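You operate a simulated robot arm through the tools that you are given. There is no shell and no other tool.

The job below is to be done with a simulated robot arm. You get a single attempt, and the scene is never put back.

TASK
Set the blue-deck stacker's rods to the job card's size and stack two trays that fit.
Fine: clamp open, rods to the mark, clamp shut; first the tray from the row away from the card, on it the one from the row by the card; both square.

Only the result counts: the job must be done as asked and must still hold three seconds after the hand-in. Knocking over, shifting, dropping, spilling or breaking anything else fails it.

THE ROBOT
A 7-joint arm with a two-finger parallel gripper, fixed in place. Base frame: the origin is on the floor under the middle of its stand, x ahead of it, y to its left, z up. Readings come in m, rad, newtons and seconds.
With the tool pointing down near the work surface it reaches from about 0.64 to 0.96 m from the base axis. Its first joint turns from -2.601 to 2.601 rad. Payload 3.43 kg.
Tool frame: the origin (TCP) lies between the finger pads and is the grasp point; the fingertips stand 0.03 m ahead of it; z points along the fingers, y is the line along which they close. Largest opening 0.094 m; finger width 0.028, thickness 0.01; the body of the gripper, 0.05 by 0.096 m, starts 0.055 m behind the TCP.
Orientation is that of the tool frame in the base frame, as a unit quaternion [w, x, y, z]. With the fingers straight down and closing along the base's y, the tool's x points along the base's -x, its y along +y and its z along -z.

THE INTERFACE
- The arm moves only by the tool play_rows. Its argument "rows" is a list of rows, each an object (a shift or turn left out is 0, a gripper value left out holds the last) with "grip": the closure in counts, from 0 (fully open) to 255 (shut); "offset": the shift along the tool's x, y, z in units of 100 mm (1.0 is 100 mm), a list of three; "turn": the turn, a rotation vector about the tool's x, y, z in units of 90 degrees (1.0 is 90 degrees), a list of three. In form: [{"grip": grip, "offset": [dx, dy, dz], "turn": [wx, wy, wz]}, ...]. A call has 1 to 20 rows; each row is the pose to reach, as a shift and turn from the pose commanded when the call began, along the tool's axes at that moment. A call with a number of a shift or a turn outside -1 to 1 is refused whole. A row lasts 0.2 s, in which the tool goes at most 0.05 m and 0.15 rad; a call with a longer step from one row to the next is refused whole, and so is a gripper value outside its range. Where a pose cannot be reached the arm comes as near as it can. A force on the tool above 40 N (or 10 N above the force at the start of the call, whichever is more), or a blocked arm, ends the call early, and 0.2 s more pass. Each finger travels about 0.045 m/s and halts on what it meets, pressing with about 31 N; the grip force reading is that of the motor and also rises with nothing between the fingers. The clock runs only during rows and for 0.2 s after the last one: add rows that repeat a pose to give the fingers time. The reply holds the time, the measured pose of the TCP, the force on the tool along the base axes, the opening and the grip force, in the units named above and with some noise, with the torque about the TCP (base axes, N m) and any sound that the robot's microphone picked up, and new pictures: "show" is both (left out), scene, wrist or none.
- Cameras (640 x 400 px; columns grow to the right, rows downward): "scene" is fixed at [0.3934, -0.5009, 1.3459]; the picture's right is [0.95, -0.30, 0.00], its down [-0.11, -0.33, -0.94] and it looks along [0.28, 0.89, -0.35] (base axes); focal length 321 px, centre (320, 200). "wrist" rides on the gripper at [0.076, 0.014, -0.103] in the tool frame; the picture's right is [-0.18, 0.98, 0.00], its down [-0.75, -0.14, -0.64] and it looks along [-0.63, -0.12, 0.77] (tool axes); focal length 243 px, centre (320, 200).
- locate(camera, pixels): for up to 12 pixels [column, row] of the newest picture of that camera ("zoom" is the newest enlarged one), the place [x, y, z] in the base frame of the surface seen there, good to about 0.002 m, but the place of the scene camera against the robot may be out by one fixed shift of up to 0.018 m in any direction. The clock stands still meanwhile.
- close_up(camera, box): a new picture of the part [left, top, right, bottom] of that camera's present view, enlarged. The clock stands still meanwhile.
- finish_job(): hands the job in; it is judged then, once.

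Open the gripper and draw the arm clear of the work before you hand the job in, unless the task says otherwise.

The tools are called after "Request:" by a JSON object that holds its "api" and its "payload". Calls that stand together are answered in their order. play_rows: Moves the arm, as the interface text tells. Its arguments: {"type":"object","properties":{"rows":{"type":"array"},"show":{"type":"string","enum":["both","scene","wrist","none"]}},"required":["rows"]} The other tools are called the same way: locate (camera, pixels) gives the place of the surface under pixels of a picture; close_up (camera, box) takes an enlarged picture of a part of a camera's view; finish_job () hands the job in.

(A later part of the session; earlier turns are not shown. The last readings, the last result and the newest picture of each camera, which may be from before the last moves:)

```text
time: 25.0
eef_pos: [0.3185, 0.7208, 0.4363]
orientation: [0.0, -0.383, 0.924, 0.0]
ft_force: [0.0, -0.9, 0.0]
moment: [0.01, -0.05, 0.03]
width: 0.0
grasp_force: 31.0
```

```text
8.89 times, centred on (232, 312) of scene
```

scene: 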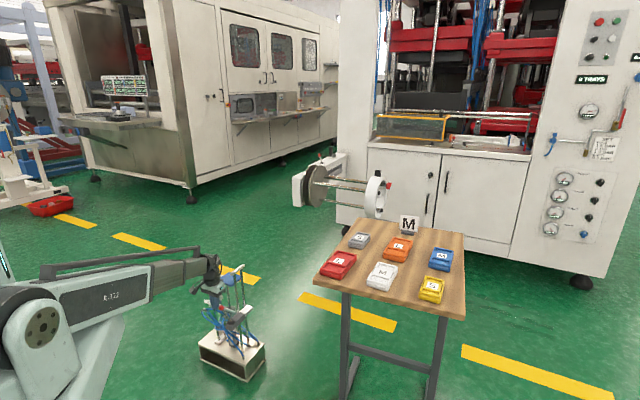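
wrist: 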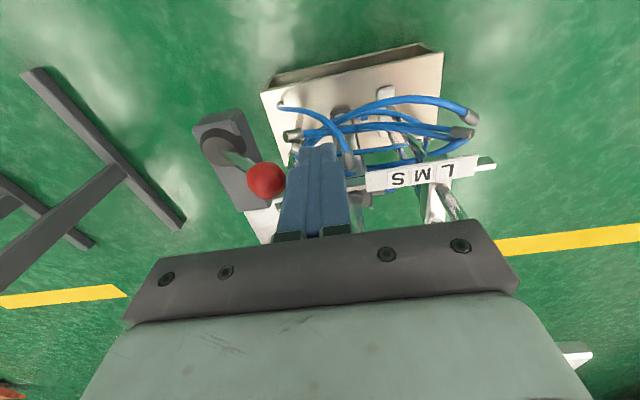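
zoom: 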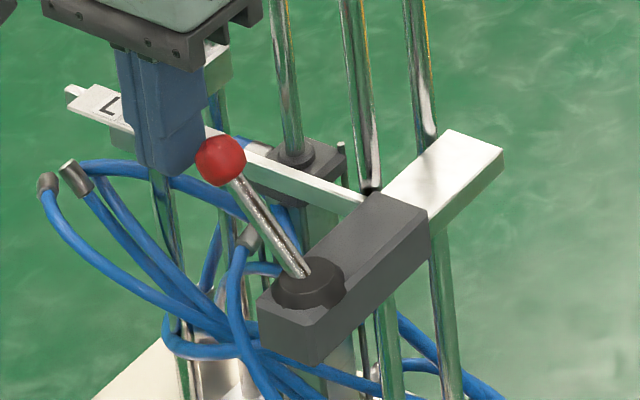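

The fingers are now on the scale side of the ball (ball at (265,180), fingers at (318,195)). I push gently +u (tool -y) about 12 mm, enough for 2 mm past contact.

Request:
{"api": "play_rows", "payload": {"rows": [{"offset": [0, -0.04, 0]}, {"offset": [0, -0.07, 0]}, {"offset": [0, -0.1, 0]}, {"offset": [0, -0.12, 0]}], "show": "wrist"}}

Request:
{"api": "close_up", "payload": {"camera": "scene", "box": [205, 290, 260, 335]}}

```text
time: 26.0
eef_pos: [0.3245, 0.7136, 0.4373]
orientation: [0.0, -0.382, 0.924, 0.001]
ft_force: [-11.0, 11.4, 13.9]
moment: [0.04, 0.02, 0.05]
width: 0.0
grasp_force: 31.2
```

wrist: 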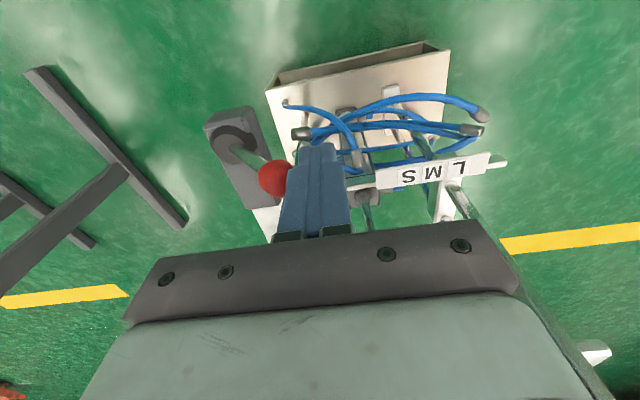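

```text
8.89 times, centred on (232, 312) of scene
```

zoom: 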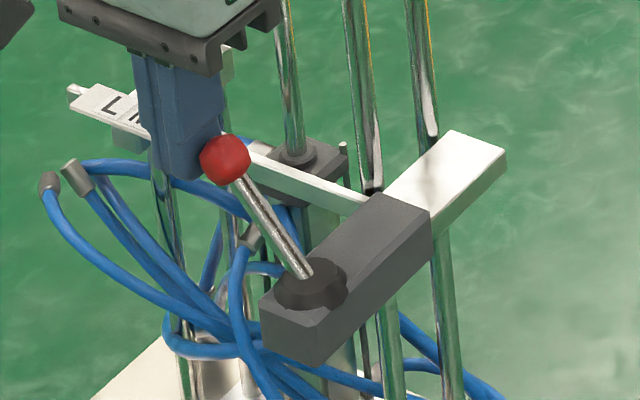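

The push along +u gave (-15.8 N in u, +13.9 N in z): a force along the lever axis, as if the lever wants to rise while the finger's friction jams it. I test a diagonal move (+u and up together), perpendicular to the lever.

Request:
{"api": "play_rows", "payload": {"rows": [{"offset": [0, 0.02, 0]}, {"offset": [0, -0.01, -0.03]}, {"offset": [0, -0.04, -0.05]}, {"offset": [0, -0.06, -0.07]}], "show": "wrist"}}

Request:
{"api": "close_up", "payload": {"camera": "scene", "box": [205, 290, 260, 335]}}

```text
time: 27.0
eef_pos: [0.3308, 0.7077, 0.4434]
orientation: [0.0, -0.383, 0.924, -0.001]
ft_force: [-0.1, -0.9, 0.8]
moment: [0.02, -0.02, -0.01]
width: 0.0001
grasp_force: 31.5
```

wrist: 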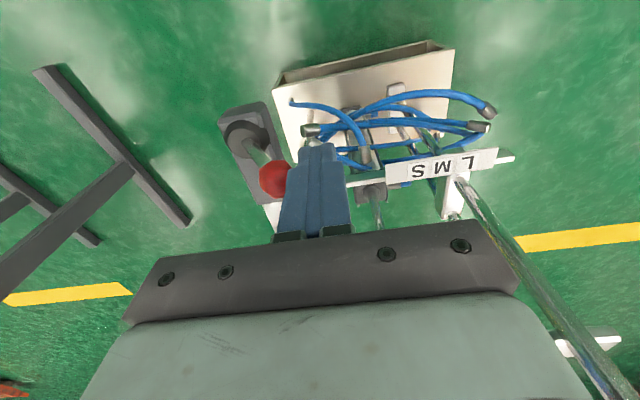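

```text
8.89 times, centred on (232, 312) of scene
```

zoom: 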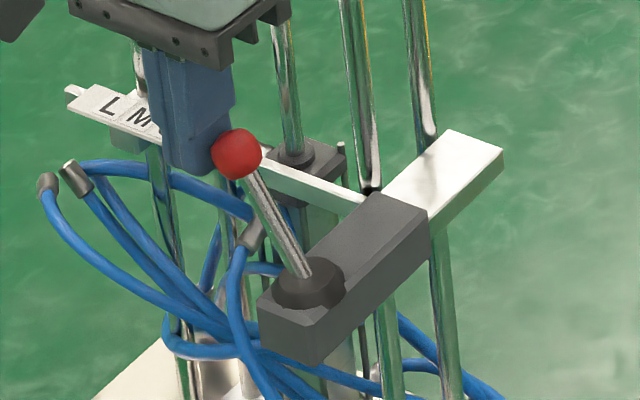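

The lever swings up: the ball moved from (220,160) to (237,153) with near-zero force, so it flips over the boss. I follow its arc up to vertical.

Request:
{"api": "play_rows", "payload": {"rows": [{"offset": [0, -0.06, -0.035]}, {"offset": [0, -0.118, -0.06]}, {"offset": [0, -0.17, -0.08]}, {"offset": [0, -0.222, -0.092]}, {"offset": [0, -0.28, -0.1]}, {"offset": [0, -0.33, -0.1]}], "show": "wrist"}}

Request:
{"api": "close_up", "payload": {"camera": "scene", "box": [205, 290, 260, 335]}}

```text
time: 28.4
eef_pos: [0.3535, 0.6842, 0.4533]
orientation: [0.0, -0.383, 0.924, 0.0]
ft_force: [0.3, 1.6, 0.4]
moment: [-0.01, 0.01, -0.03]
width: 0.0
grasp_force: 31.0
```

wrist: 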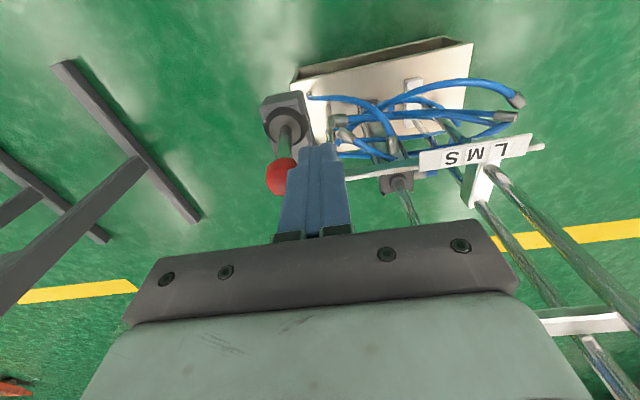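

```text
8.89 times, centred on (232, 312) of scene
```

zoom: 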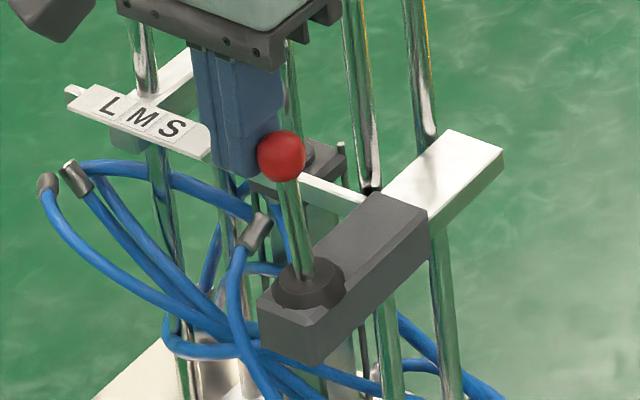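

The lever is almost vertical with no load. I continue along the arc toward +u, descending slightly.

Request:
{"api": "play_rows", "payload": {"rows": [{"offset": [0, -0.06, 0.0]}, {"offset": [0, -0.12, 0.01]}, {"offset": [0, -0.17, 0.02]}, {"offset": [0, -0.22, 0.035]}], "show": "wrist"}}

Request:
{"api": "close_up", "payload": {"camera": "scene", "box": [205, 290, 260, 335]}}

```text
time: 29.4
eef_pos: [0.3689, 0.6687, 0.4487]
orientation: [-0.001, -0.382, 0.924, 0.001]
ft_force: [0.2, -0.3, -0.1]
moment: [0.0, 0.02, 0.0]
width: 0.0002
grasp_force: 31.0
```

wrist: 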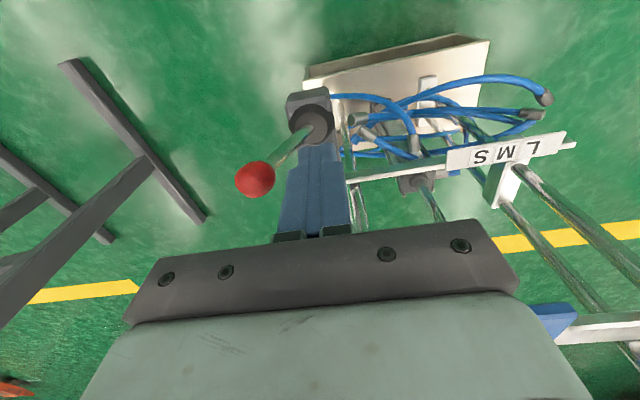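

```text
8.89 times, centred on (232, 312) of scene
```

zoom: 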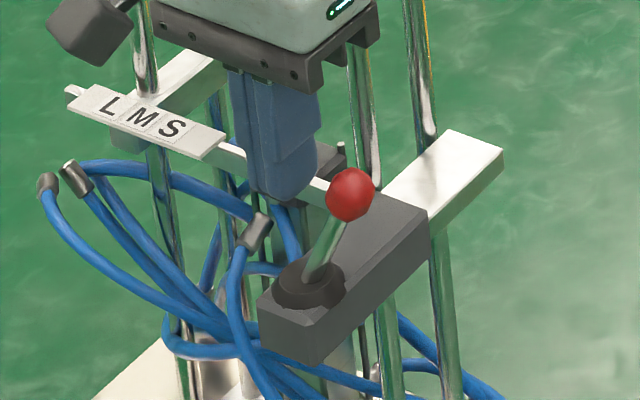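

The lever has flopped over to the other side by itself (ball at (350,195) in the enlarged picture). I locate the ball and the boss to see its angle.

Request:
{"api": "locate", "payload": {"camera": "wrist", "pixels": [[255, 178], [310, 125], [275, 158], [305, 110]]}}

Request:
{"api": "close_up", "payload": {"camera": "wrist", "box": [220, 80, 360, 220]}}

```text
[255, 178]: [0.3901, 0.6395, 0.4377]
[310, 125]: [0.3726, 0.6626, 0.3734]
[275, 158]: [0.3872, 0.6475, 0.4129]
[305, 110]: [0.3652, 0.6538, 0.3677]
```

```text
2.86 times, centred on (290, 150) of wrist
```

zoom: 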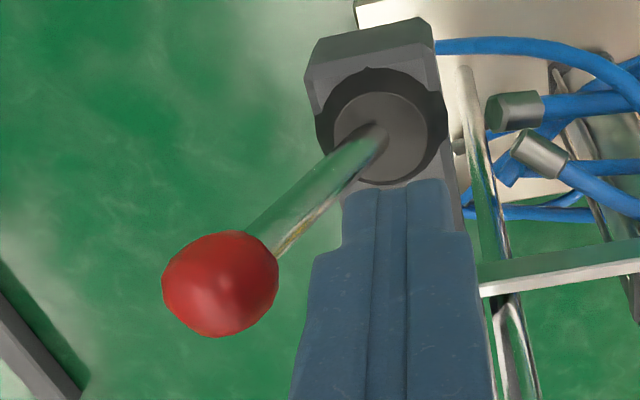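

Ball centre is now ≈(0.396,0.641,0.429): the lever lies symmetrically on the other side, i.e. the clamp is open. I raise the hand and move above the sliding rods' top bar, opening the fingers.

Request:
{"api": "play_rows", "payload": {"rows": [{"offset": [0, 0.1, -0.4]}, {"offset": [0, 0.1, -0.8]}, {"offset": [0, 0.1, -1.0]}], "show": "none"}}

Request:
{"api": "play_rows", "payload": {"rows": [{"grip": 110, "offset": [0, 0, -0.4]}, {"offset": [0, 0, -0.8]}, {"offset": [0, 0, -1.0]}, {"offset": [-0.2, 0.3, -1.0]}, {"offset": [-0.4, 0.6, -1.0]}, {"offset": [-0.5, 0.8, -1.0]}], "show": "none"}}

Request:
{"api": "play_rows", "payload": {"rows": [{"offset": [-0.2, 0.3, 0]}, {"offset": [-0.4, 0.6, 0]}, {"offset": [-0.5, 0.8, 0]}], "show": "both"}}

```text
time: 30.2
eef_pos: [0.3618, 0.6757, 0.5503]
orientation: [0.0, -0.383, 0.924, 0.0]
ft_force: [0.5, 0.4, -0.3]
moment: [0.02, -0.01, -0.02]
width: 0.0001
grasp_force: 31.2
```

```text
time: 31.6
eef_pos: [0.3391, 0.7686, 0.651]
orientation: [0.0, -0.382, 0.924, 0.0]
ft_force: [-0.4, -0.5, 0.1]
moment: [-0.01, 0.0, -0.01]
width: 0.0534
grasp_force: 0.1
```

```text
time: 32.4
eef_pos: [0.3201, 0.8611, 0.6508]
orientation: [0.0, -0.382, 0.924, 0.0]
ft_force: [0.6, -0.6, 0.1]
moment: [0.0, 0.01, 0.01]
width: 0.0535
grasp_force: 0.1
```

scene: 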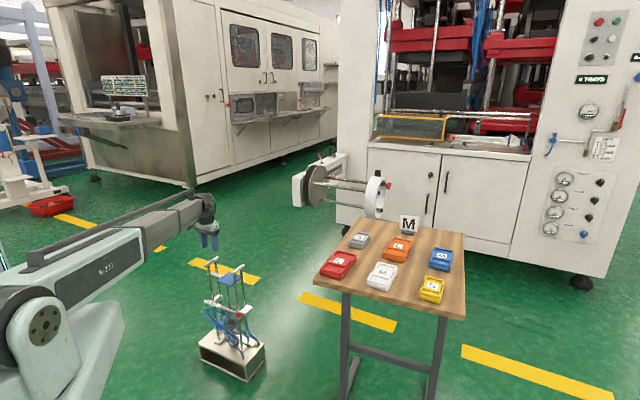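
wrist: 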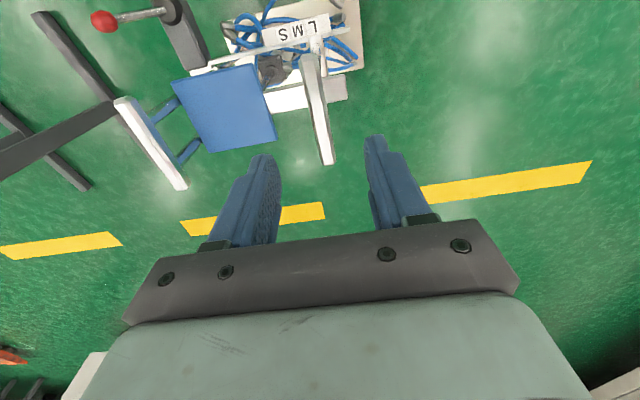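

The hand is above the sliding top bar, seen from (308,55) to (328,163). I locate the bar's ends, the letters, crossbar and fixed bar for precise coordinates.

Request:
{"api": "locate", "payload": {"camera": "wrist", "pixels": [[308, 60], [327, 155], [317, 105], [310, 27], [299, 30], [284, 34], [311, 48], [122, 103], [180, 182], [176, 80], [275, 140], [210, 145]]}}

Request:
{"api": "close_up", "payload": {"camera": "wrist", "box": [200, 0, 380, 112]}}

```text
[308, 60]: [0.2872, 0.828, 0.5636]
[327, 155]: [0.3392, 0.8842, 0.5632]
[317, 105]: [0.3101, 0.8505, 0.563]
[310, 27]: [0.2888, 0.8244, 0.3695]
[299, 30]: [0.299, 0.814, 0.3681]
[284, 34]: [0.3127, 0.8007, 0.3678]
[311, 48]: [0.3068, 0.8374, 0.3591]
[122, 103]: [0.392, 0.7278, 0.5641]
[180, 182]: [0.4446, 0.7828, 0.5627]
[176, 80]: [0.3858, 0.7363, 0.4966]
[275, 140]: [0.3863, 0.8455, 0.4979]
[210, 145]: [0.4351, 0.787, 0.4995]
```

```text
3.56 times, centred on (290, 56) of wrist
```

zoom: 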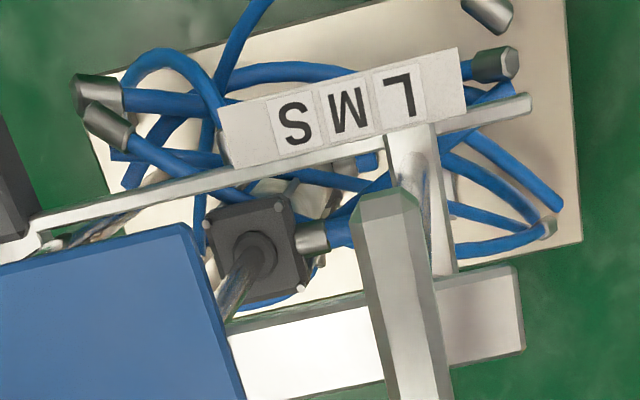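

The bar (u≈-0.383, v≈0.79–0.87, top z≈0.563) lies right between the open fingers, and crossbar centre aligns with L. I descend so the fingers straddle the bar.

Request:
{"api": "play_rows", "payload": {"rows": [{"offset": [0, 0, 0.3]}, {"offset": [0, 0, 0.6]}, {"offset": [0, 0, 0.82]}], "show": "both"}}

```text
time: 33.2
eef_pos: [0.3221, 0.862, 0.5679]
orientation: [-0.001, -0.383, 0.924, 0.0]
ft_force: [0.0, 0.3, 0.1]
moment: [-0.02, 0.01, 0.0]
width: 0.0535
grasp_force: 0.1
```

scene: 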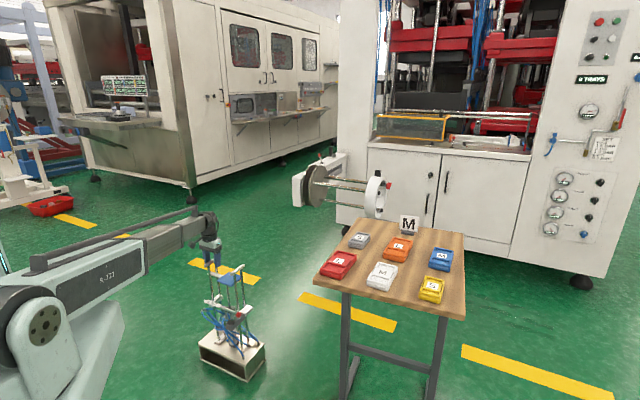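
wrist: 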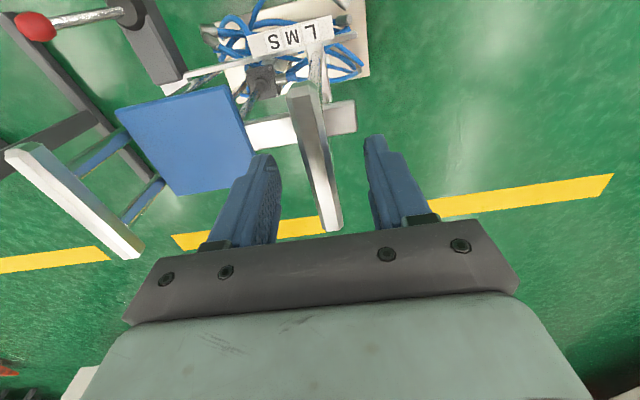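

The bar is centred between the fingers. I narrow the fingers to a loose 0.02 m cage rather than squeezing it.

Request:
{"api": "play_rows", "payload": {"rows": [{"grip": 170}, {"grip": 190}, {"grip": 200}, {"grip": 200}, {"grip": 200}], "show": "wrist"}}

Request:
{"api": "close_up", "payload": {"camera": "wrist", "box": [240, 60, 420, 240]}}

```text
time: 34.4
eef_pos: [0.3208, 0.8616, 0.5682]
orientation: [0.0, -0.383, 0.924, 0.0]
ft_force: [0.4, -0.5, -0.4]
moment: [-0.02, -0.01, -0.03]
width: 0.0205
grasp_force: 0.1
```

wrist: 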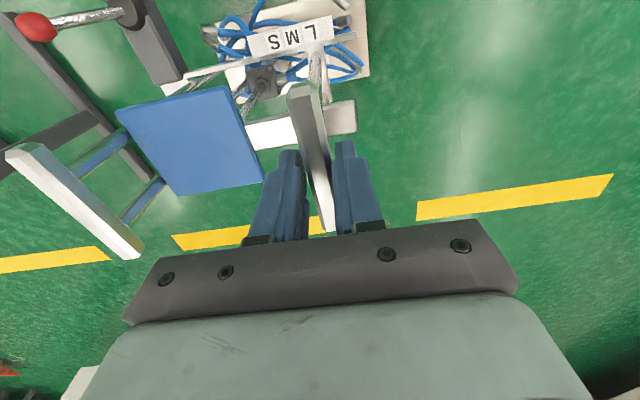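

```text
2.22 times, centred on (330, 150) of wrist
```

zoom: 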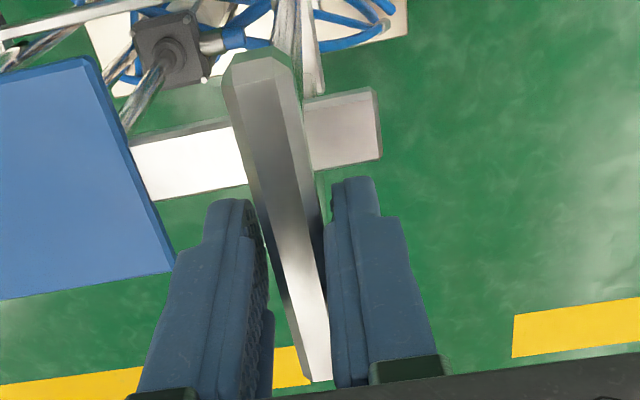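

The bar is caged. I slide toward the deck (+u, tool −y) 8 mm and read the force and whether the carriage moves.

Request:
{"api": "play_rows", "payload": {"rows": [{"offset": [0, -0.02, 0]}, {"offset": [0, -0.04, 0]}, {"offset": [0, -0.06, 0]}, {"offset": [0, -0.08, 0]}], "show": "both"}}

Request:
{"api": "close_up", "payload": {"camera": "wrist", "box": [200, 0, 380, 112]}}

Request:
{"api": "close_up", "payload": {"camera": "scene", "box": [195, 250, 275, 320]}}

```text
time: 35.4
eef_pos: [0.3256, 0.8557, 0.5675]
orientation: [-0.001, -0.383, 0.924, -0.001]
ft_force: [-1.2, 0.8, 2.1]
moment: [0.02, 0.0, 0.0]
width: 0.0211
grasp_force: 0.8
```

scene: 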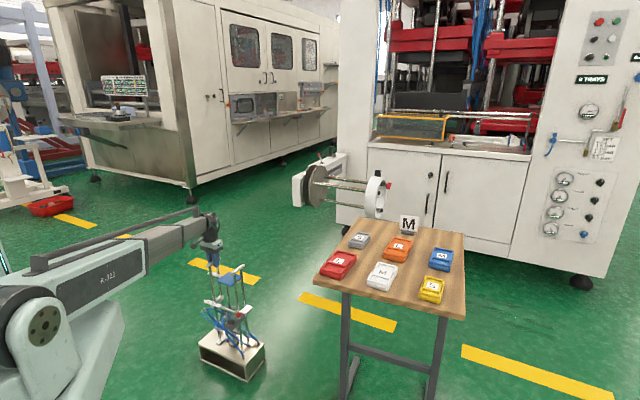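
wrist: 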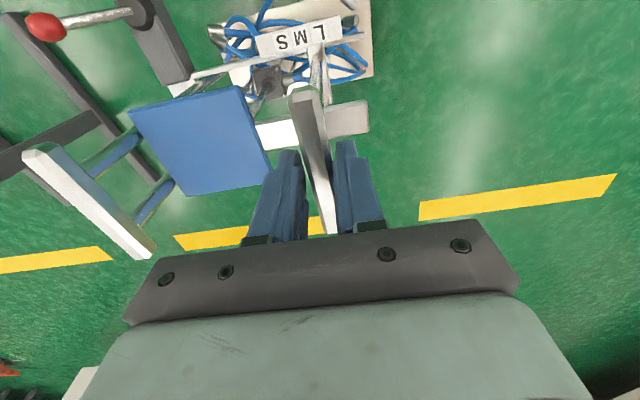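

```text
3.56 times, centred on (290, 56) of wrist
```

zoom: 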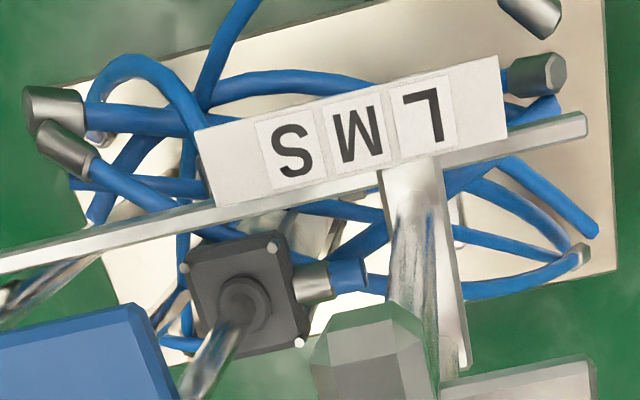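

```text
5.71 times, centred on (235, 285) of scene
```

zoom: 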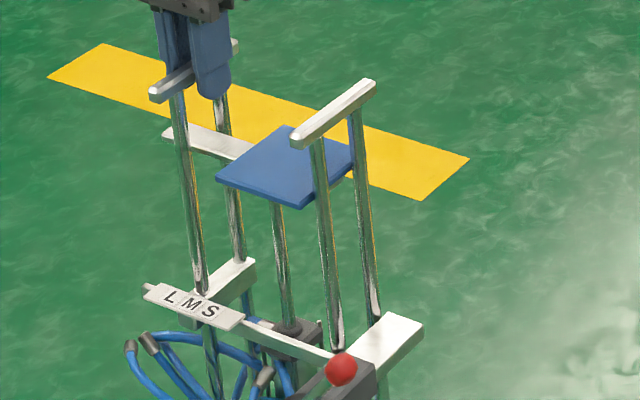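

The carriage slides easily (≈1.5 N) and the crossbar is now between L and M. I slide 10 mm further and look again.

Request:
{"api": "play_rows", "payload": {"rows": [{"offset": [0, -0.03, 0]}, {"offset": [0, -0.06, 0]}, {"offset": [0, -0.09, 0]}, {"offset": [0, -0.11, 0]}], "show": "wrist"}}

Request:
{"api": "close_up", "payload": {"camera": "wrist", "box": [230, 0, 380, 94]}}

Request:
{"api": "close_up", "payload": {"camera": "scene", "box": [205, 285, 250, 320]}}

```text
time: 36.4
eef_pos: [0.3331, 0.8473, 0.5675]
orientation: [-0.001, -0.383, 0.924, 0.0]
ft_force: [0.4, 0.8, -0.6]
moment: [0.03, 0.01, 0.03]
width: 0.0202
grasp_force: 0.1
```

wrist: 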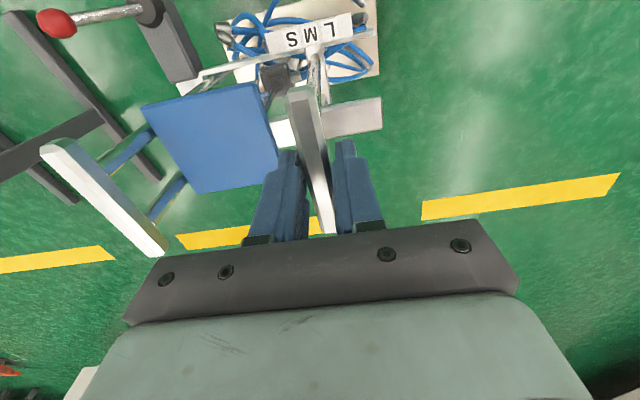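

```text
4.26 times, centred on (305, 47) of wrist
```

zoom: 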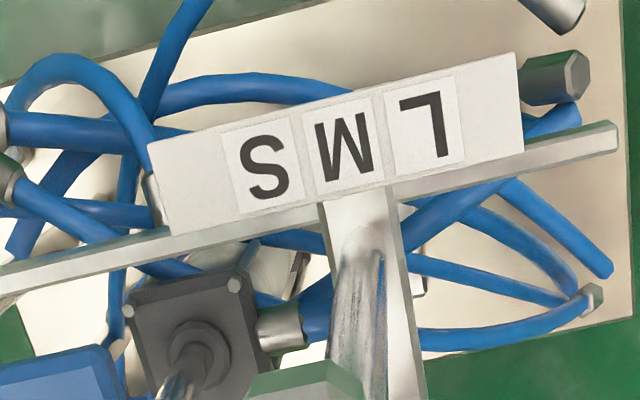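

```text
11.43 times, centred on (228, 302) of scene
```

zoom: 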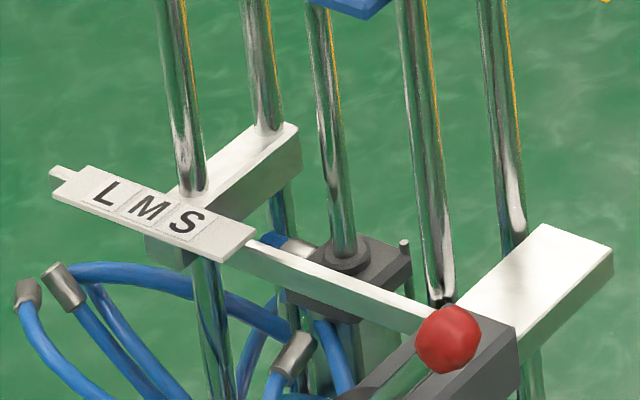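

The crossbar's end (320–390 at the plate's lower edge) now lines up with the M tile. I measure edges of the M tile and of the crossbar precisely.

Request:
{"api": "close_up", "payload": {"camera": "wrist", "box": [270, 10, 360, 66]}}

```text
7.11 times, centred on (315, 38) of wrist
```

zoom: 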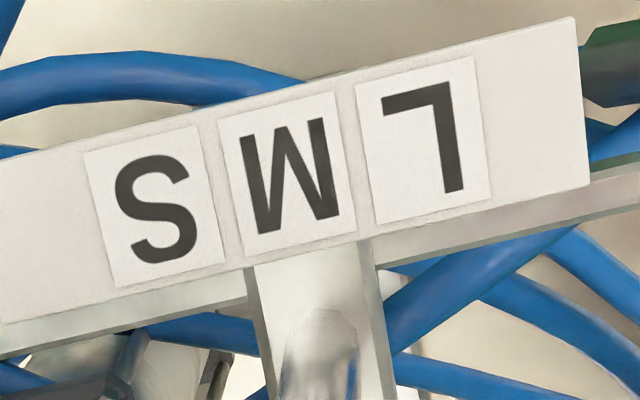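

Crossbar centre and M tile centre agree to within a few tenths of a millimetre after parallax. I open the fingers a little, raise the hand, and travel back toward the lever's outer side.

Request:
{"api": "play_rows", "payload": {"rows": [{"grip": 160}, {"grip": 130}, {"grip": 110}, {"grip": 110, "offset": [0, 0, -0.2]}, {"grip": 110, "offset": [0, 0, -0.5]}, {"grip": 110, "offset": [0, 0, -0.8]}, {"grip": 110, "offset": [0, 0, -1.0]}], "show": "wrist"}}

Request:
{"api": "close_up", "payload": {"camera": "wrist", "box": [200, 0, 380, 112]}}

```text
time: 38.0
eef_pos: [0.334, 0.8489, 0.6674]
orientation: [0.0, -0.383, 0.924, 0.0]
ft_force: [-0.4, -0.8, 0.0]
moment: [0.01, -0.01, 0.0]
width: 0.0538
grasp_force: 0.1
```

wrist: 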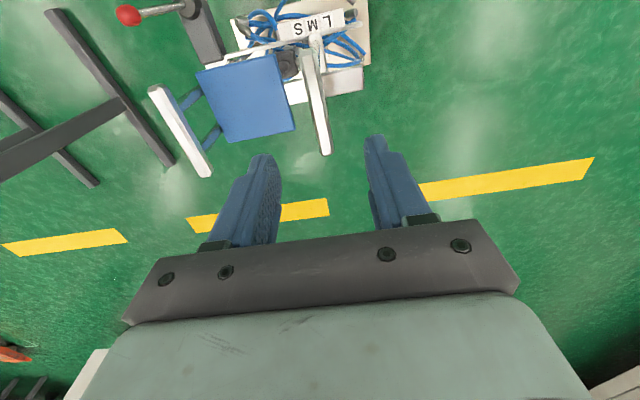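

```text
3.56 times, centred on (290, 56) of wrist
```

zoom: 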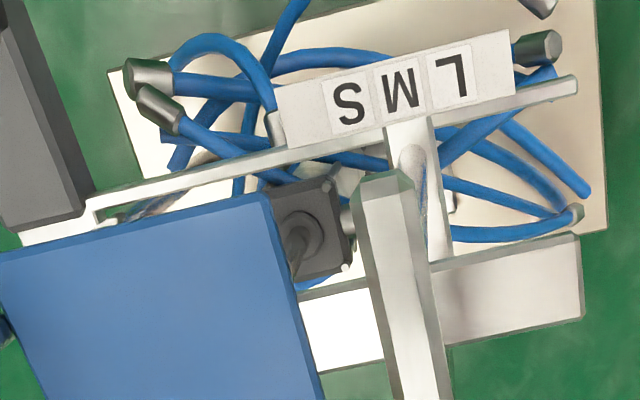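

The crossbar stays at M. I locate the two top bars for the gap, then travel to the lever.

Request:
{"api": "locate", "payload": {"camera": "wrist", "pixels": [[306, 55], [325, 148], [316, 102], [155, 92], [206, 172], [181, 133], [196, 75], [284, 58], [294, 128], [233, 140]]}}

Request:
{"api": "play_rows", "payload": {"rows": [{"grip": 255, "offset": [0.1, -0.25, 0]}, {"offset": [0.2, -0.5, 0]}, {"offset": [0.34, -0.85, 0]}], "show": "none"}}

Request:
{"api": "play_rows", "payload": {"rows": [{"offset": [0.15, -0.35, 0]}, {"offset": [0.3, -0.7, 0]}, {"offset": [0.34, -0.85, 0]}], "show": "none"}}

Request:
{"api": "play_rows", "payload": {"rows": [{"offset": [0.17, -0.27, 0]}, {"offset": [0.34, -0.54, 0]}], "show": "both"}}

```text
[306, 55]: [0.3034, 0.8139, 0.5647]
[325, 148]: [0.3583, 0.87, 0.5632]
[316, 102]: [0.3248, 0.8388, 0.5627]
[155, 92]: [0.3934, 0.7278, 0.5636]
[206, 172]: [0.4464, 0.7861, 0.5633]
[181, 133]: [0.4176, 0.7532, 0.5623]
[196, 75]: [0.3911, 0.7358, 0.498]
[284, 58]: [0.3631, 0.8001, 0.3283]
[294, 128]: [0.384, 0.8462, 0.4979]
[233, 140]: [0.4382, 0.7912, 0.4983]
```

```text
time: 38.8
eef_pos: [0.3698, 0.7629, 0.666]
orientation: [0.0, -0.383, 0.924, 0.0]
ft_force: [0.4, 0.2, -1.1]
moment: [-0.01, 0.02, 0.02]
width: 0.0001
grasp_force: 14.1
```

```text
time: 39.6
eef_pos: [0.4066, 0.6793, 0.6677]
orientation: [0.0, -0.383, 0.924, 0.0]
ft_force: [0.3, -1.3, -0.3]
moment: [0.01, 0.02, -0.04]
width: 0.0
grasp_force: 31.3
```

```text
time: 40.2
eef_pos: [0.4199, 0.6166, 0.6675]
orientation: [0.0, -0.383, 0.924, 0.0]
ft_force: [0.6, -0.7, 0.1]
moment: [0.01, 0.06, -0.01]
width: 0.0
grasp_force: 31.5
```

scene: 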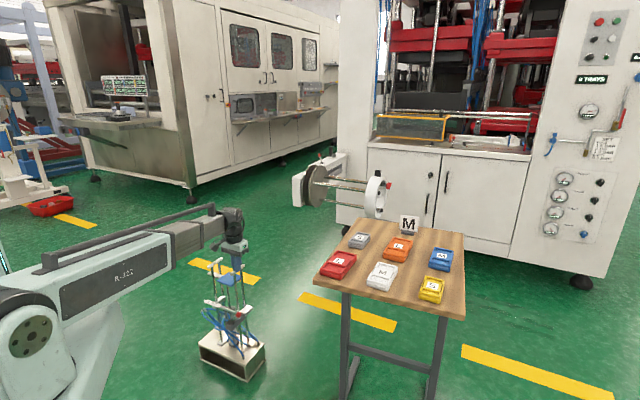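
wrist: 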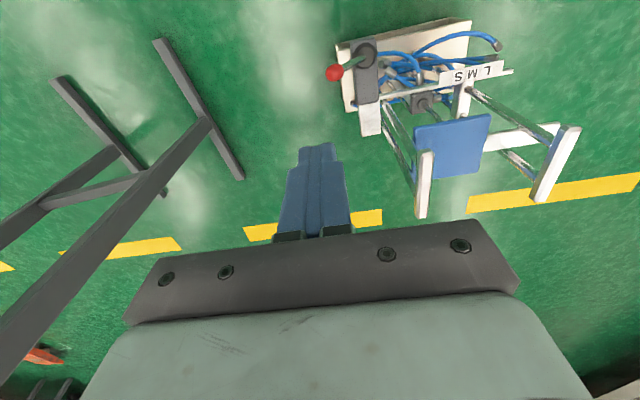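

Bars are 0.124 m apart with the sliding bar at u≈-0.362 (M at -0.3625). The hand stands on the outer side of the lever (ball (334,72)); I descend there to ball height.

Request:
{"api": "play_rows", "payload": {"rows": [{"offset": [0, 0, 0.4]}, {"offset": [0, 0, 0.8]}, {"offset": [0, 0, 1.0]}], "show": "none"}}

Request:
{"api": "play_rows", "payload": {"rows": [{"offset": [0, 0, 0.4]}, {"offset": [0, 0, 0.8]}, {"offset": [0, 0, 1.0]}], "show": "wrist"}}

```text
time: 41.0
eef_pos: [0.4191, 0.6174, 0.5685]
orientation: [0.0, -0.383, 0.924, 0.0]
ft_force: [0.7, -0.1, -0.1]
moment: [0.01, -0.02, -0.01]
width: 0.0
grasp_force: 31.3
```

```text
time: 41.8
eef_pos: [0.4182, 0.616, 0.4667]
orientation: [0.0, -0.383, 0.924, -0.001]
ft_force: [-0.2, 0.3, -0.7]
moment: [0.0, -0.01, -0.05]
width: 0.0
grasp_force: 30.8
```

wrist: 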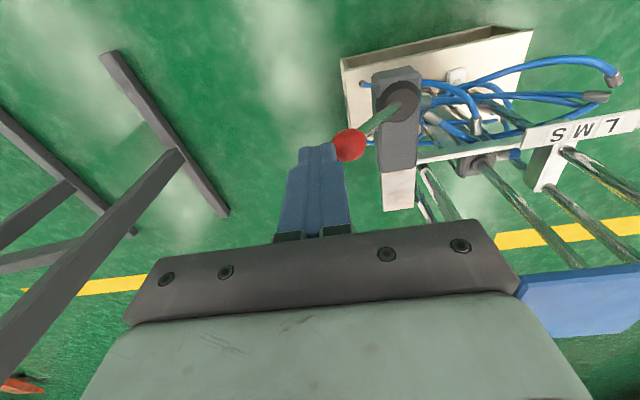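

The ball (350,144) is just beside the fingertips (318,150). I locate it once more for the height and line.

Request:
{"api": "locate", "payload": {"camera": "wrist", "pixels": [[350, 144], [344, 150], [399, 98], [375, 122]]}}

Request:
{"api": "close_up", "payload": {"camera": "scene", "box": [205, 290, 260, 335]}}

```text
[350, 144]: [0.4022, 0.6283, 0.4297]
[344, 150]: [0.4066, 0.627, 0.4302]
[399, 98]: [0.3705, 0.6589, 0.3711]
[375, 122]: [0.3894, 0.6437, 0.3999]
```

```text
8.89 times, centred on (232, 312) of scene
```

zoom: 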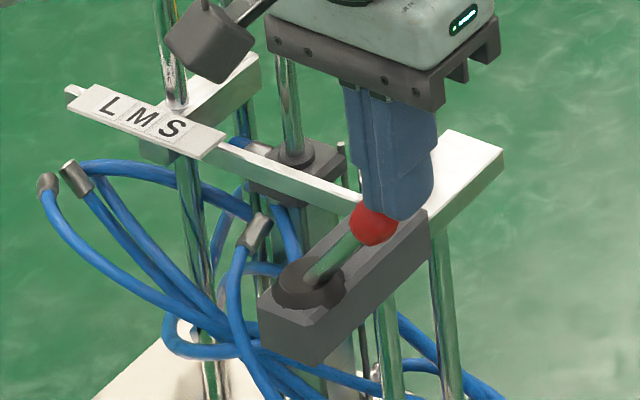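

The lever rests fully over (ball centre ≈ u -0.160, z 0.420). I step 12 mm outward, lower to ball height, then push it back along its arc in small steps.

Request:
{"api": "play_rows", "payload": {"rows": [{"offset": [0, -0.12, 0]}, {"offset": [0, -0.12, 0.15]}, {"offset": [0, -0.12, 0.3]}], "show": "wrist"}}

Request:
{"api": "play_rows", "payload": {"rows": [{"offset": [0, 0.06, 0]}, {"offset": [0, 0.12, -0.01]}, {"offset": [0, 0.17, -0.05]}, {"offset": [0, 0.216, -0.09]}, {"offset": [0, 0.266, -0.12]}], "show": "wrist"}}

Request:
{"api": "close_up", "payload": {"camera": "scene", "box": [205, 290, 260, 335]}}

```text
time: 42.6
eef_pos: [0.4285, 0.6083, 0.4358]
orientation: [0.0, -0.383, 0.924, 0.0]
ft_force: [0.3, 0.0, 0.6]
moment: [0.01, 0.01, 0.0]
width: 0.0
grasp_force: 30.7
```

wrist: 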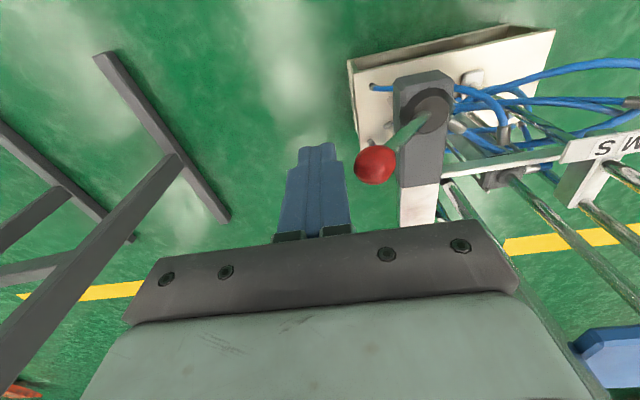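

```text
time: 43.8
eef_pos: [0.408, 0.627, 0.4497]
orientation: [0.0, -0.382, 0.924, 0.0]
ft_force: [0.6, 0.0, -0.6]
moment: [0.0, -0.01, -0.01]
width: 0.0
grasp_force: 31.1
```

wrist: 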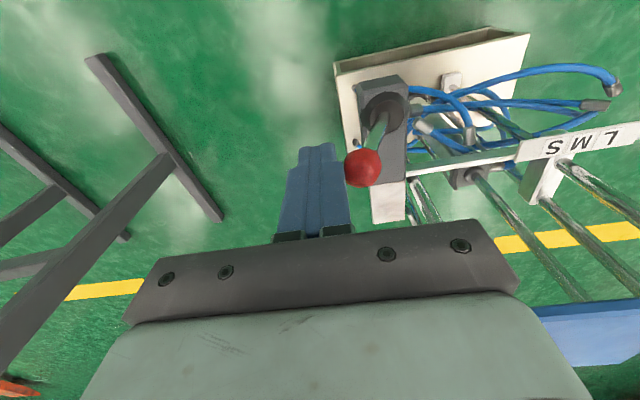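

```text
8.89 times, centred on (232, 312) of scene
```

zoom: 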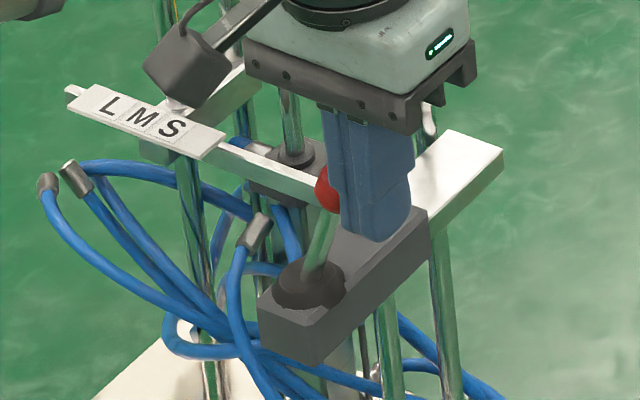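

The lever follows without load. I continue the arc past vertical until it drops over to the clamp-shut side.

Request:
{"api": "play_rows", "payload": {"rows": [{"offset": [0, 0.08, -0.03]}, {"offset": [0, 0.155, -0.05]}, {"offset": [0, 0.21, -0.06]}, {"offset": [0, 0.268, -0.067]}, {"offset": [0, 0.33, -0.067]}, {"offset": [0, 0.39, -0.065]}, {"offset": [0, 0.45, -0.055]}, {"offset": [0, 0.5, -0.045]}, {"offset": [0, 0.5, -0.045]}, {"offset": [0, 0.5, -0.045]}], "show": "wrist"}}

Request:
{"api": "close_up", "payload": {"camera": "scene", "box": [205, 290, 260, 335]}}

```text
time: 46.0
eef_pos: [0.3724, 0.6609, 0.4548]
orientation: [0.0, -0.383, 0.924, 0.0]
ft_force: [-0.3, -0.4, -0.3]
moment: [0.01, -0.05, -0.02]
width: 0.0
grasp_force: 31.5
```

wrist: 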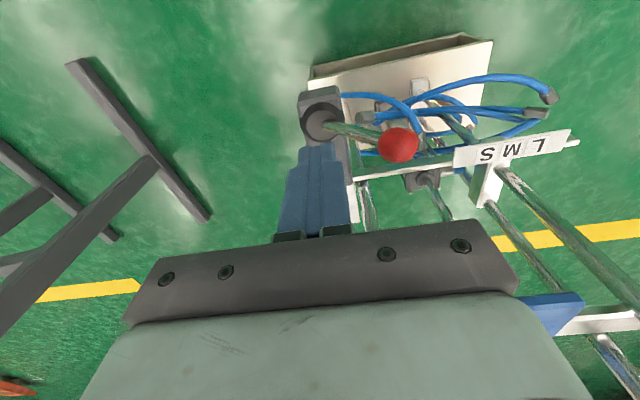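

```text
8.89 times, centred on (232, 312) of scene
```

zoom: 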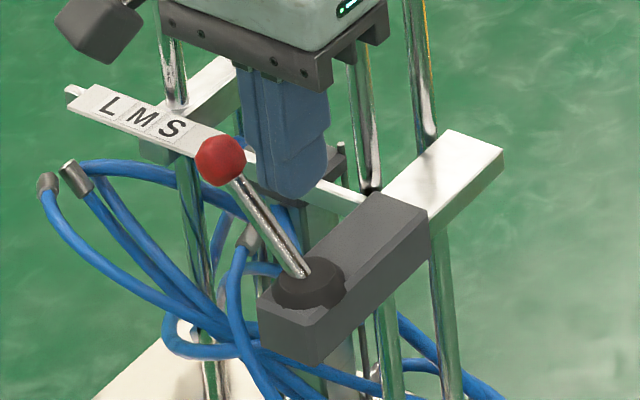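

The lever is back at its original shut position (ball (220,160)). I raise the hand and re-check the carriage against the marks.

Request:
{"api": "play_rows", "payload": {"rows": [{"offset": [0.1, 0, -0.4]}, {"offset": [0.2, 0, -0.8]}, {"offset": [0.2, 0, -1.0]}], "show": "none"}}

Request:
{"api": "play_rows", "payload": {"rows": [{"offset": [0, 0.3, -0.4]}, {"offset": [0, 0.6, -0.8]}, {"offset": [0, 0.9, -1.0]}], "show": "both"}}

Request:
{"api": "close_up", "payload": {"camera": "wrist", "box": [310, 40, 430, 115]}}

```text
time: 46.8
eef_pos: [0.3619, 0.6491, 0.5531]
orientation: [0.0, -0.382, 0.924, 0.0]
ft_force: [0.0, -0.1, 0.2]
moment: [0.0, 0.04, 0.06]
width: 0.0001
grasp_force: 31.2
```

```text
time: 47.6
eef_pos: [0.2951, 0.7104, 0.6565]
orientation: [0.0, -0.382, 0.924, 0.0]
ft_force: [0.7, -0.4, -0.2]
moment: [-0.01, -0.04, -0.02]
width: 0.0001
grasp_force: 30.3
```

scene: 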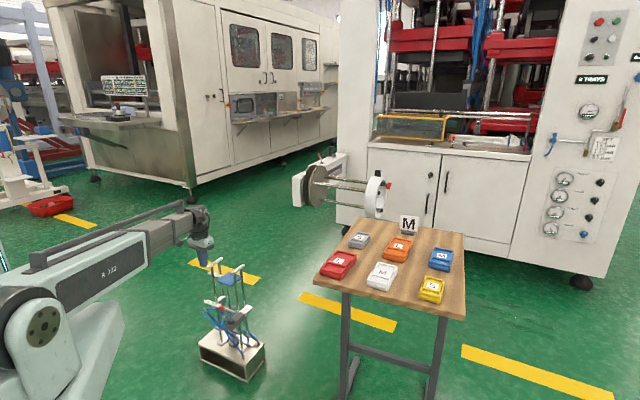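
wrist: 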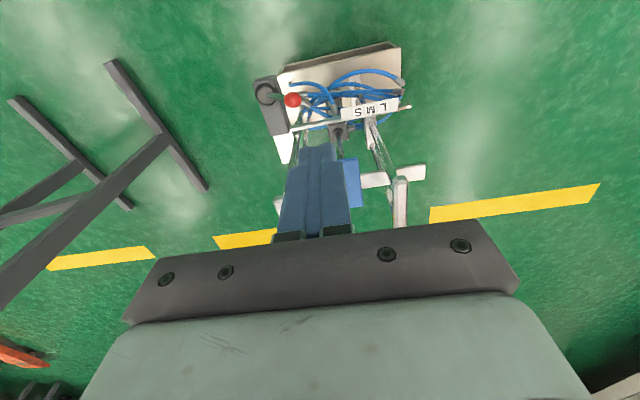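

```text
5.33 times, centred on (370, 78) of wrist
```

zoom: 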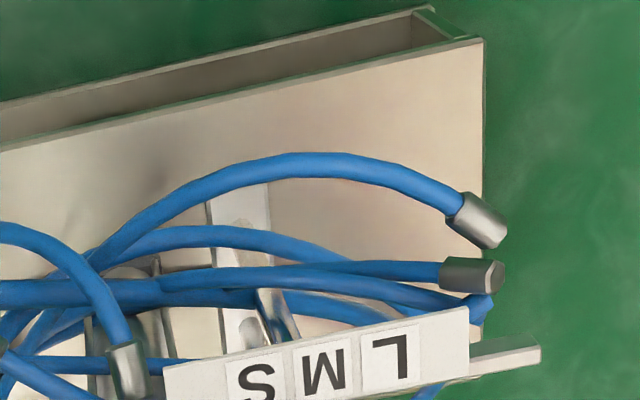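

I zoom on the plate and crossbar end for a last check of the mark.

Request:
{"api": "close_up", "payload": {"camera": "wrist", "box": [330, 85, 420, 141]}}

Request:
{"api": "close_up", "payload": {"camera": "scene", "box": [205, 285, 250, 320]}}

```text
7.11 times, centred on (375, 113) of wrist
```

zoom: 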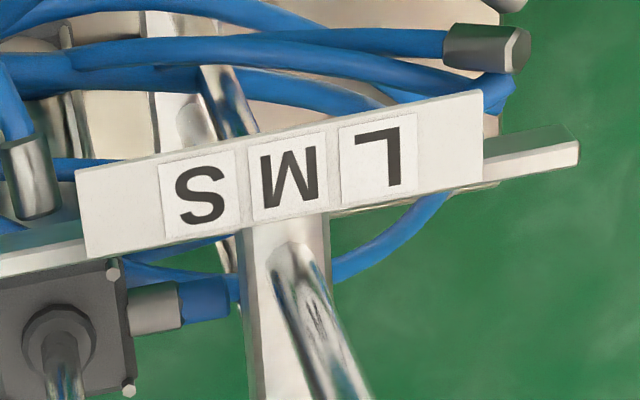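

```text
11.43 times, centred on (228, 302) of scene
```

zoom: 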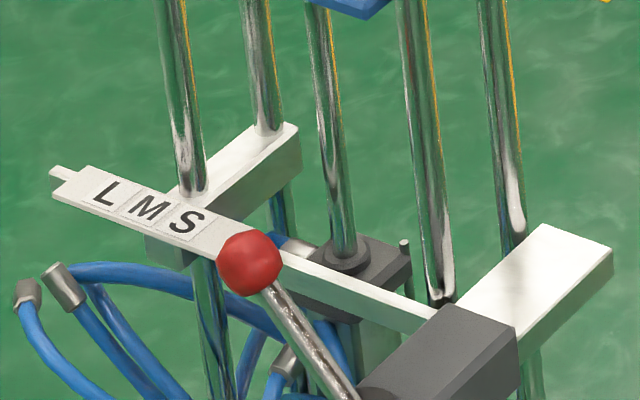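

The crossbar end sits squarely under M. Now I climb and travel along +u to the table, above the white tray.

Request:
{"api": "play_rows", "payload": {"rows": [{"grip": 0, "offset": [0, -0.3, -0.333]}, {"offset": [0, -0.6, -0.667]}, {"offset": [0, -0.9, -1.0]}], "show": "none"}}

Request:
{"api": "play_rows", "payload": {"rows": [{"offset": [0, -0.3, -0.333]}, {"offset": [0, -0.6, -0.667]}, {"offset": [0, -0.9, -1.0]}], "show": "none"}}

Request:
{"api": "play_rows", "payload": {"rows": [{"offset": [0, -0.3, -0.333]}, {"offset": [0, -0.6, -0.667]}, {"offset": [0, -0.9, -1.0]}], "show": "none"}}

Request:
{"api": "play_rows", "payload": {"rows": [{"offset": [0, -0.3, -0.3]}, {"offset": [0, -0.6, -0.6]}, {"offset": [0, -0.9, -0.9]}], "show": "both"}}

```text
time: 48.4
eef_pos: [0.3588, 0.649, 0.7538]
orientation: [0.0, -0.382, 0.924, -0.001]
ft_force: [-0.9, 0.0, 0.9]
moment: [0.0, 0.02, -0.02]
width: 0.0685
grasp_force: 0.1
```

```text
time: 49.2
eef_pos: [0.4232, 0.5843, 0.8539]
orientation: [0.0, -0.383, 0.924, -0.001]
ft_force: [-0.1, -0.2, -0.2]
moment: [0.0, 0.01, -0.01]
width: 0.094
grasp_force: 0.0
```

```text
time: 50.0
eef_pos: [0.4876, 0.5221, 0.9549]
orientation: [0.0, -0.383, 0.924, 0.0]
ft_force: [-0.2, -0.3, 0.2]
moment: [-0.04, 0.01, -0.01]
width: 0.0937
grasp_force: 0.0
```

```text
time: 50.8
eef_pos: [0.5524, 0.4571, 1.045]
orientation: [0.0, -0.383, 0.924, -0.001]
ft_force: [0.0, -0.6, -0.6]
moment: [0.0, -0.01, -0.01]
width: 0.0944
grasp_force: 0.1
```

scene: 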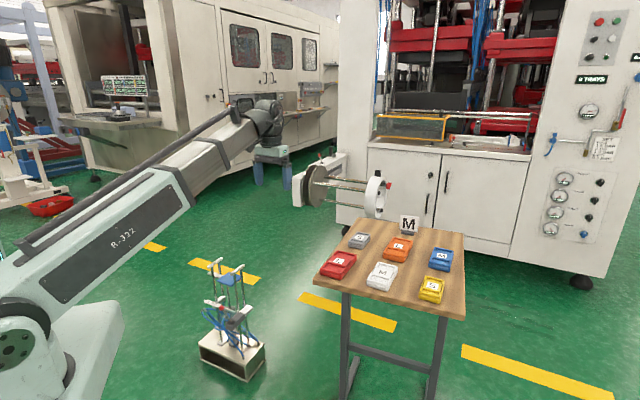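
wrist: 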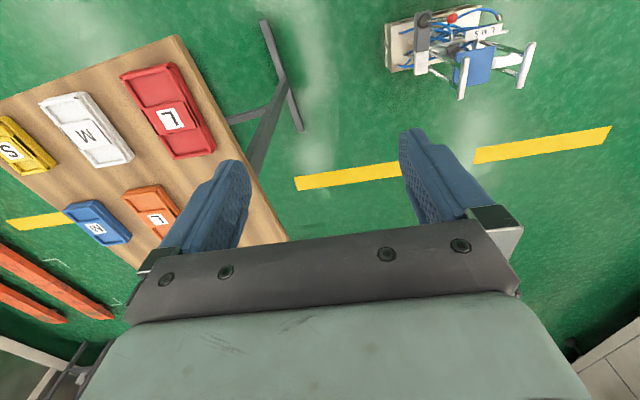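

The trays appear at left, their long sides roughly along the tool's forward direction. I go on +u to hover above them.

Request:
{"api": "play_rows", "payload": {"rows": [{"offset": [0, -0.45, 0]}, {"offset": [0, -0.9, 0]}], "show": "none"}}

Request:
{"api": "play_rows", "payload": {"rows": [{"offset": [0, -0.45, 0]}, {"offset": [0, -0.9, 0]}], "show": "none"}}

Request:
{"api": "play_rows", "payload": {"rows": [{"offset": [0, -0.45, 0]}, {"offset": [0, -0.9, 0]}], "show": "both"}}

```text
time: 51.4
eef_pos: [0.6151, 0.394, 1.0464]
orientation: [0.001, -0.382, 0.924, 0.001]
ft_force: [0.2, -0.2, -0.7]
moment: [0.0, 0.0, -0.02]
width: 0.0939
grasp_force: 0.0
```

```text
time: 52.0
eef_pos: [0.6783, 0.3299, 1.045]
orientation: [0.0, -0.383, 0.924, 0.0]
ft_force: [-0.3, -0.5, 0.8]
moment: [-0.01, -0.03, 0.0]
width: 0.0938
grasp_force: 0.0
```

```text
time: 52.6
eef_pos: [0.742, 0.2653, 1.0443]
orientation: [-0.001, -0.383, 0.924, 0.0]
ft_force: [0.1, -0.1, 0.3]
moment: [0.0, -0.01, 0.03]
width: 0.0942
grasp_force: 0.2
```

scene: 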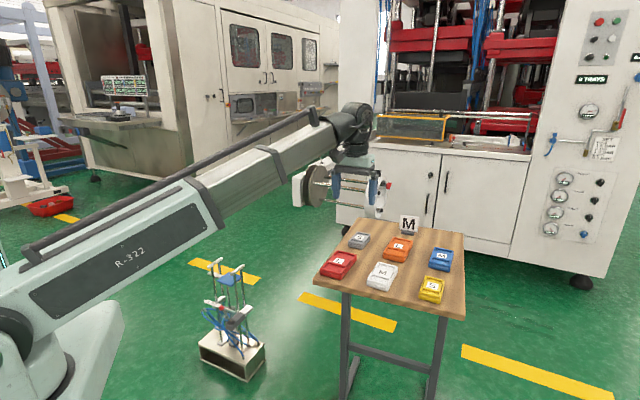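
wrist: 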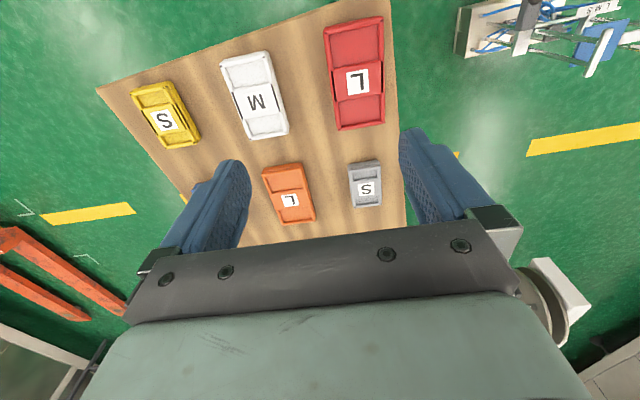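

The white M tray is at (254,95) in the wrist view. I locate its corners and the label.

Request:
{"api": "close_up", "payload": {"camera": "wrist", "box": [190, 30, 320, 150]}}

Request:
{"api": "locate", "payload": {"camera": "wrist", "pixels": [[221, 63], [266, 54], [288, 130], [251, 138], [254, 97], [233, 100], [276, 93], [256, 75], [266, 122], [300, 60], [239, 150], [210, 63]]}}

```text
3.33 times, centred on (255, 90) of wrist
```

zoom: 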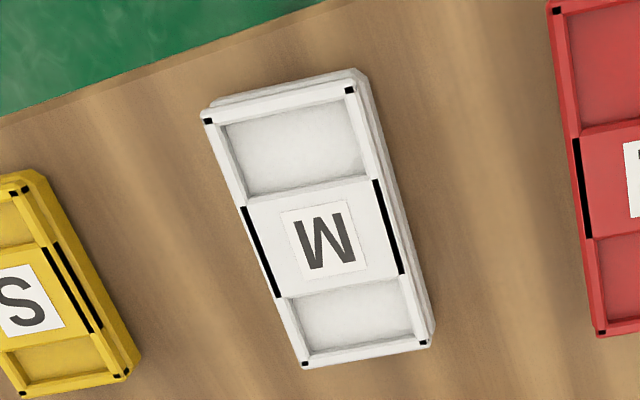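

```text
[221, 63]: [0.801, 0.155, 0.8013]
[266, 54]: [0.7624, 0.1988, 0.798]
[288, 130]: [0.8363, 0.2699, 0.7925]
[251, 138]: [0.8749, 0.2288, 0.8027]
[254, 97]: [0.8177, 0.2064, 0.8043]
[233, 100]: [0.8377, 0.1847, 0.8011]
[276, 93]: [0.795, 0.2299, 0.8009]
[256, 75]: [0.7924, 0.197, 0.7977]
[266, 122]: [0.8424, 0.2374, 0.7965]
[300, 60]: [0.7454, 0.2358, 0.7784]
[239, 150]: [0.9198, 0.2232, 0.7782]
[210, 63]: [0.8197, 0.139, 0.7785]
```

The tray is about 0.103 × 0.058 m, 0.024 m high on a table at z=0.778, aligned near 45°. I refine its corners and side slots using the enlarged picture.

Request:
{"api": "locate", "payload": {"camera": "zoom", "pixels": [[208, 113], [352, 85], [304, 363], [426, 343], [261, 252], [388, 228], [322, 238], [280, 98], [365, 355], [240, 206], [278, 297], [402, 272]]}}

```text
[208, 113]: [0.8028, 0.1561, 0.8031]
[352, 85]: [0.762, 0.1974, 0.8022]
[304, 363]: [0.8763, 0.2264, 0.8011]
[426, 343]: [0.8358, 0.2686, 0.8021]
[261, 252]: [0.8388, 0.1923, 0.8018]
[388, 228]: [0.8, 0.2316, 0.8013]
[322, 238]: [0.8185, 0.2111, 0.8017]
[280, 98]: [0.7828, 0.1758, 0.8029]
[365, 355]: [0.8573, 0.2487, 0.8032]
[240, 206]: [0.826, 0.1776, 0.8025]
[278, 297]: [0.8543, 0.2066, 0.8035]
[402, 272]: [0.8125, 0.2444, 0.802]
```

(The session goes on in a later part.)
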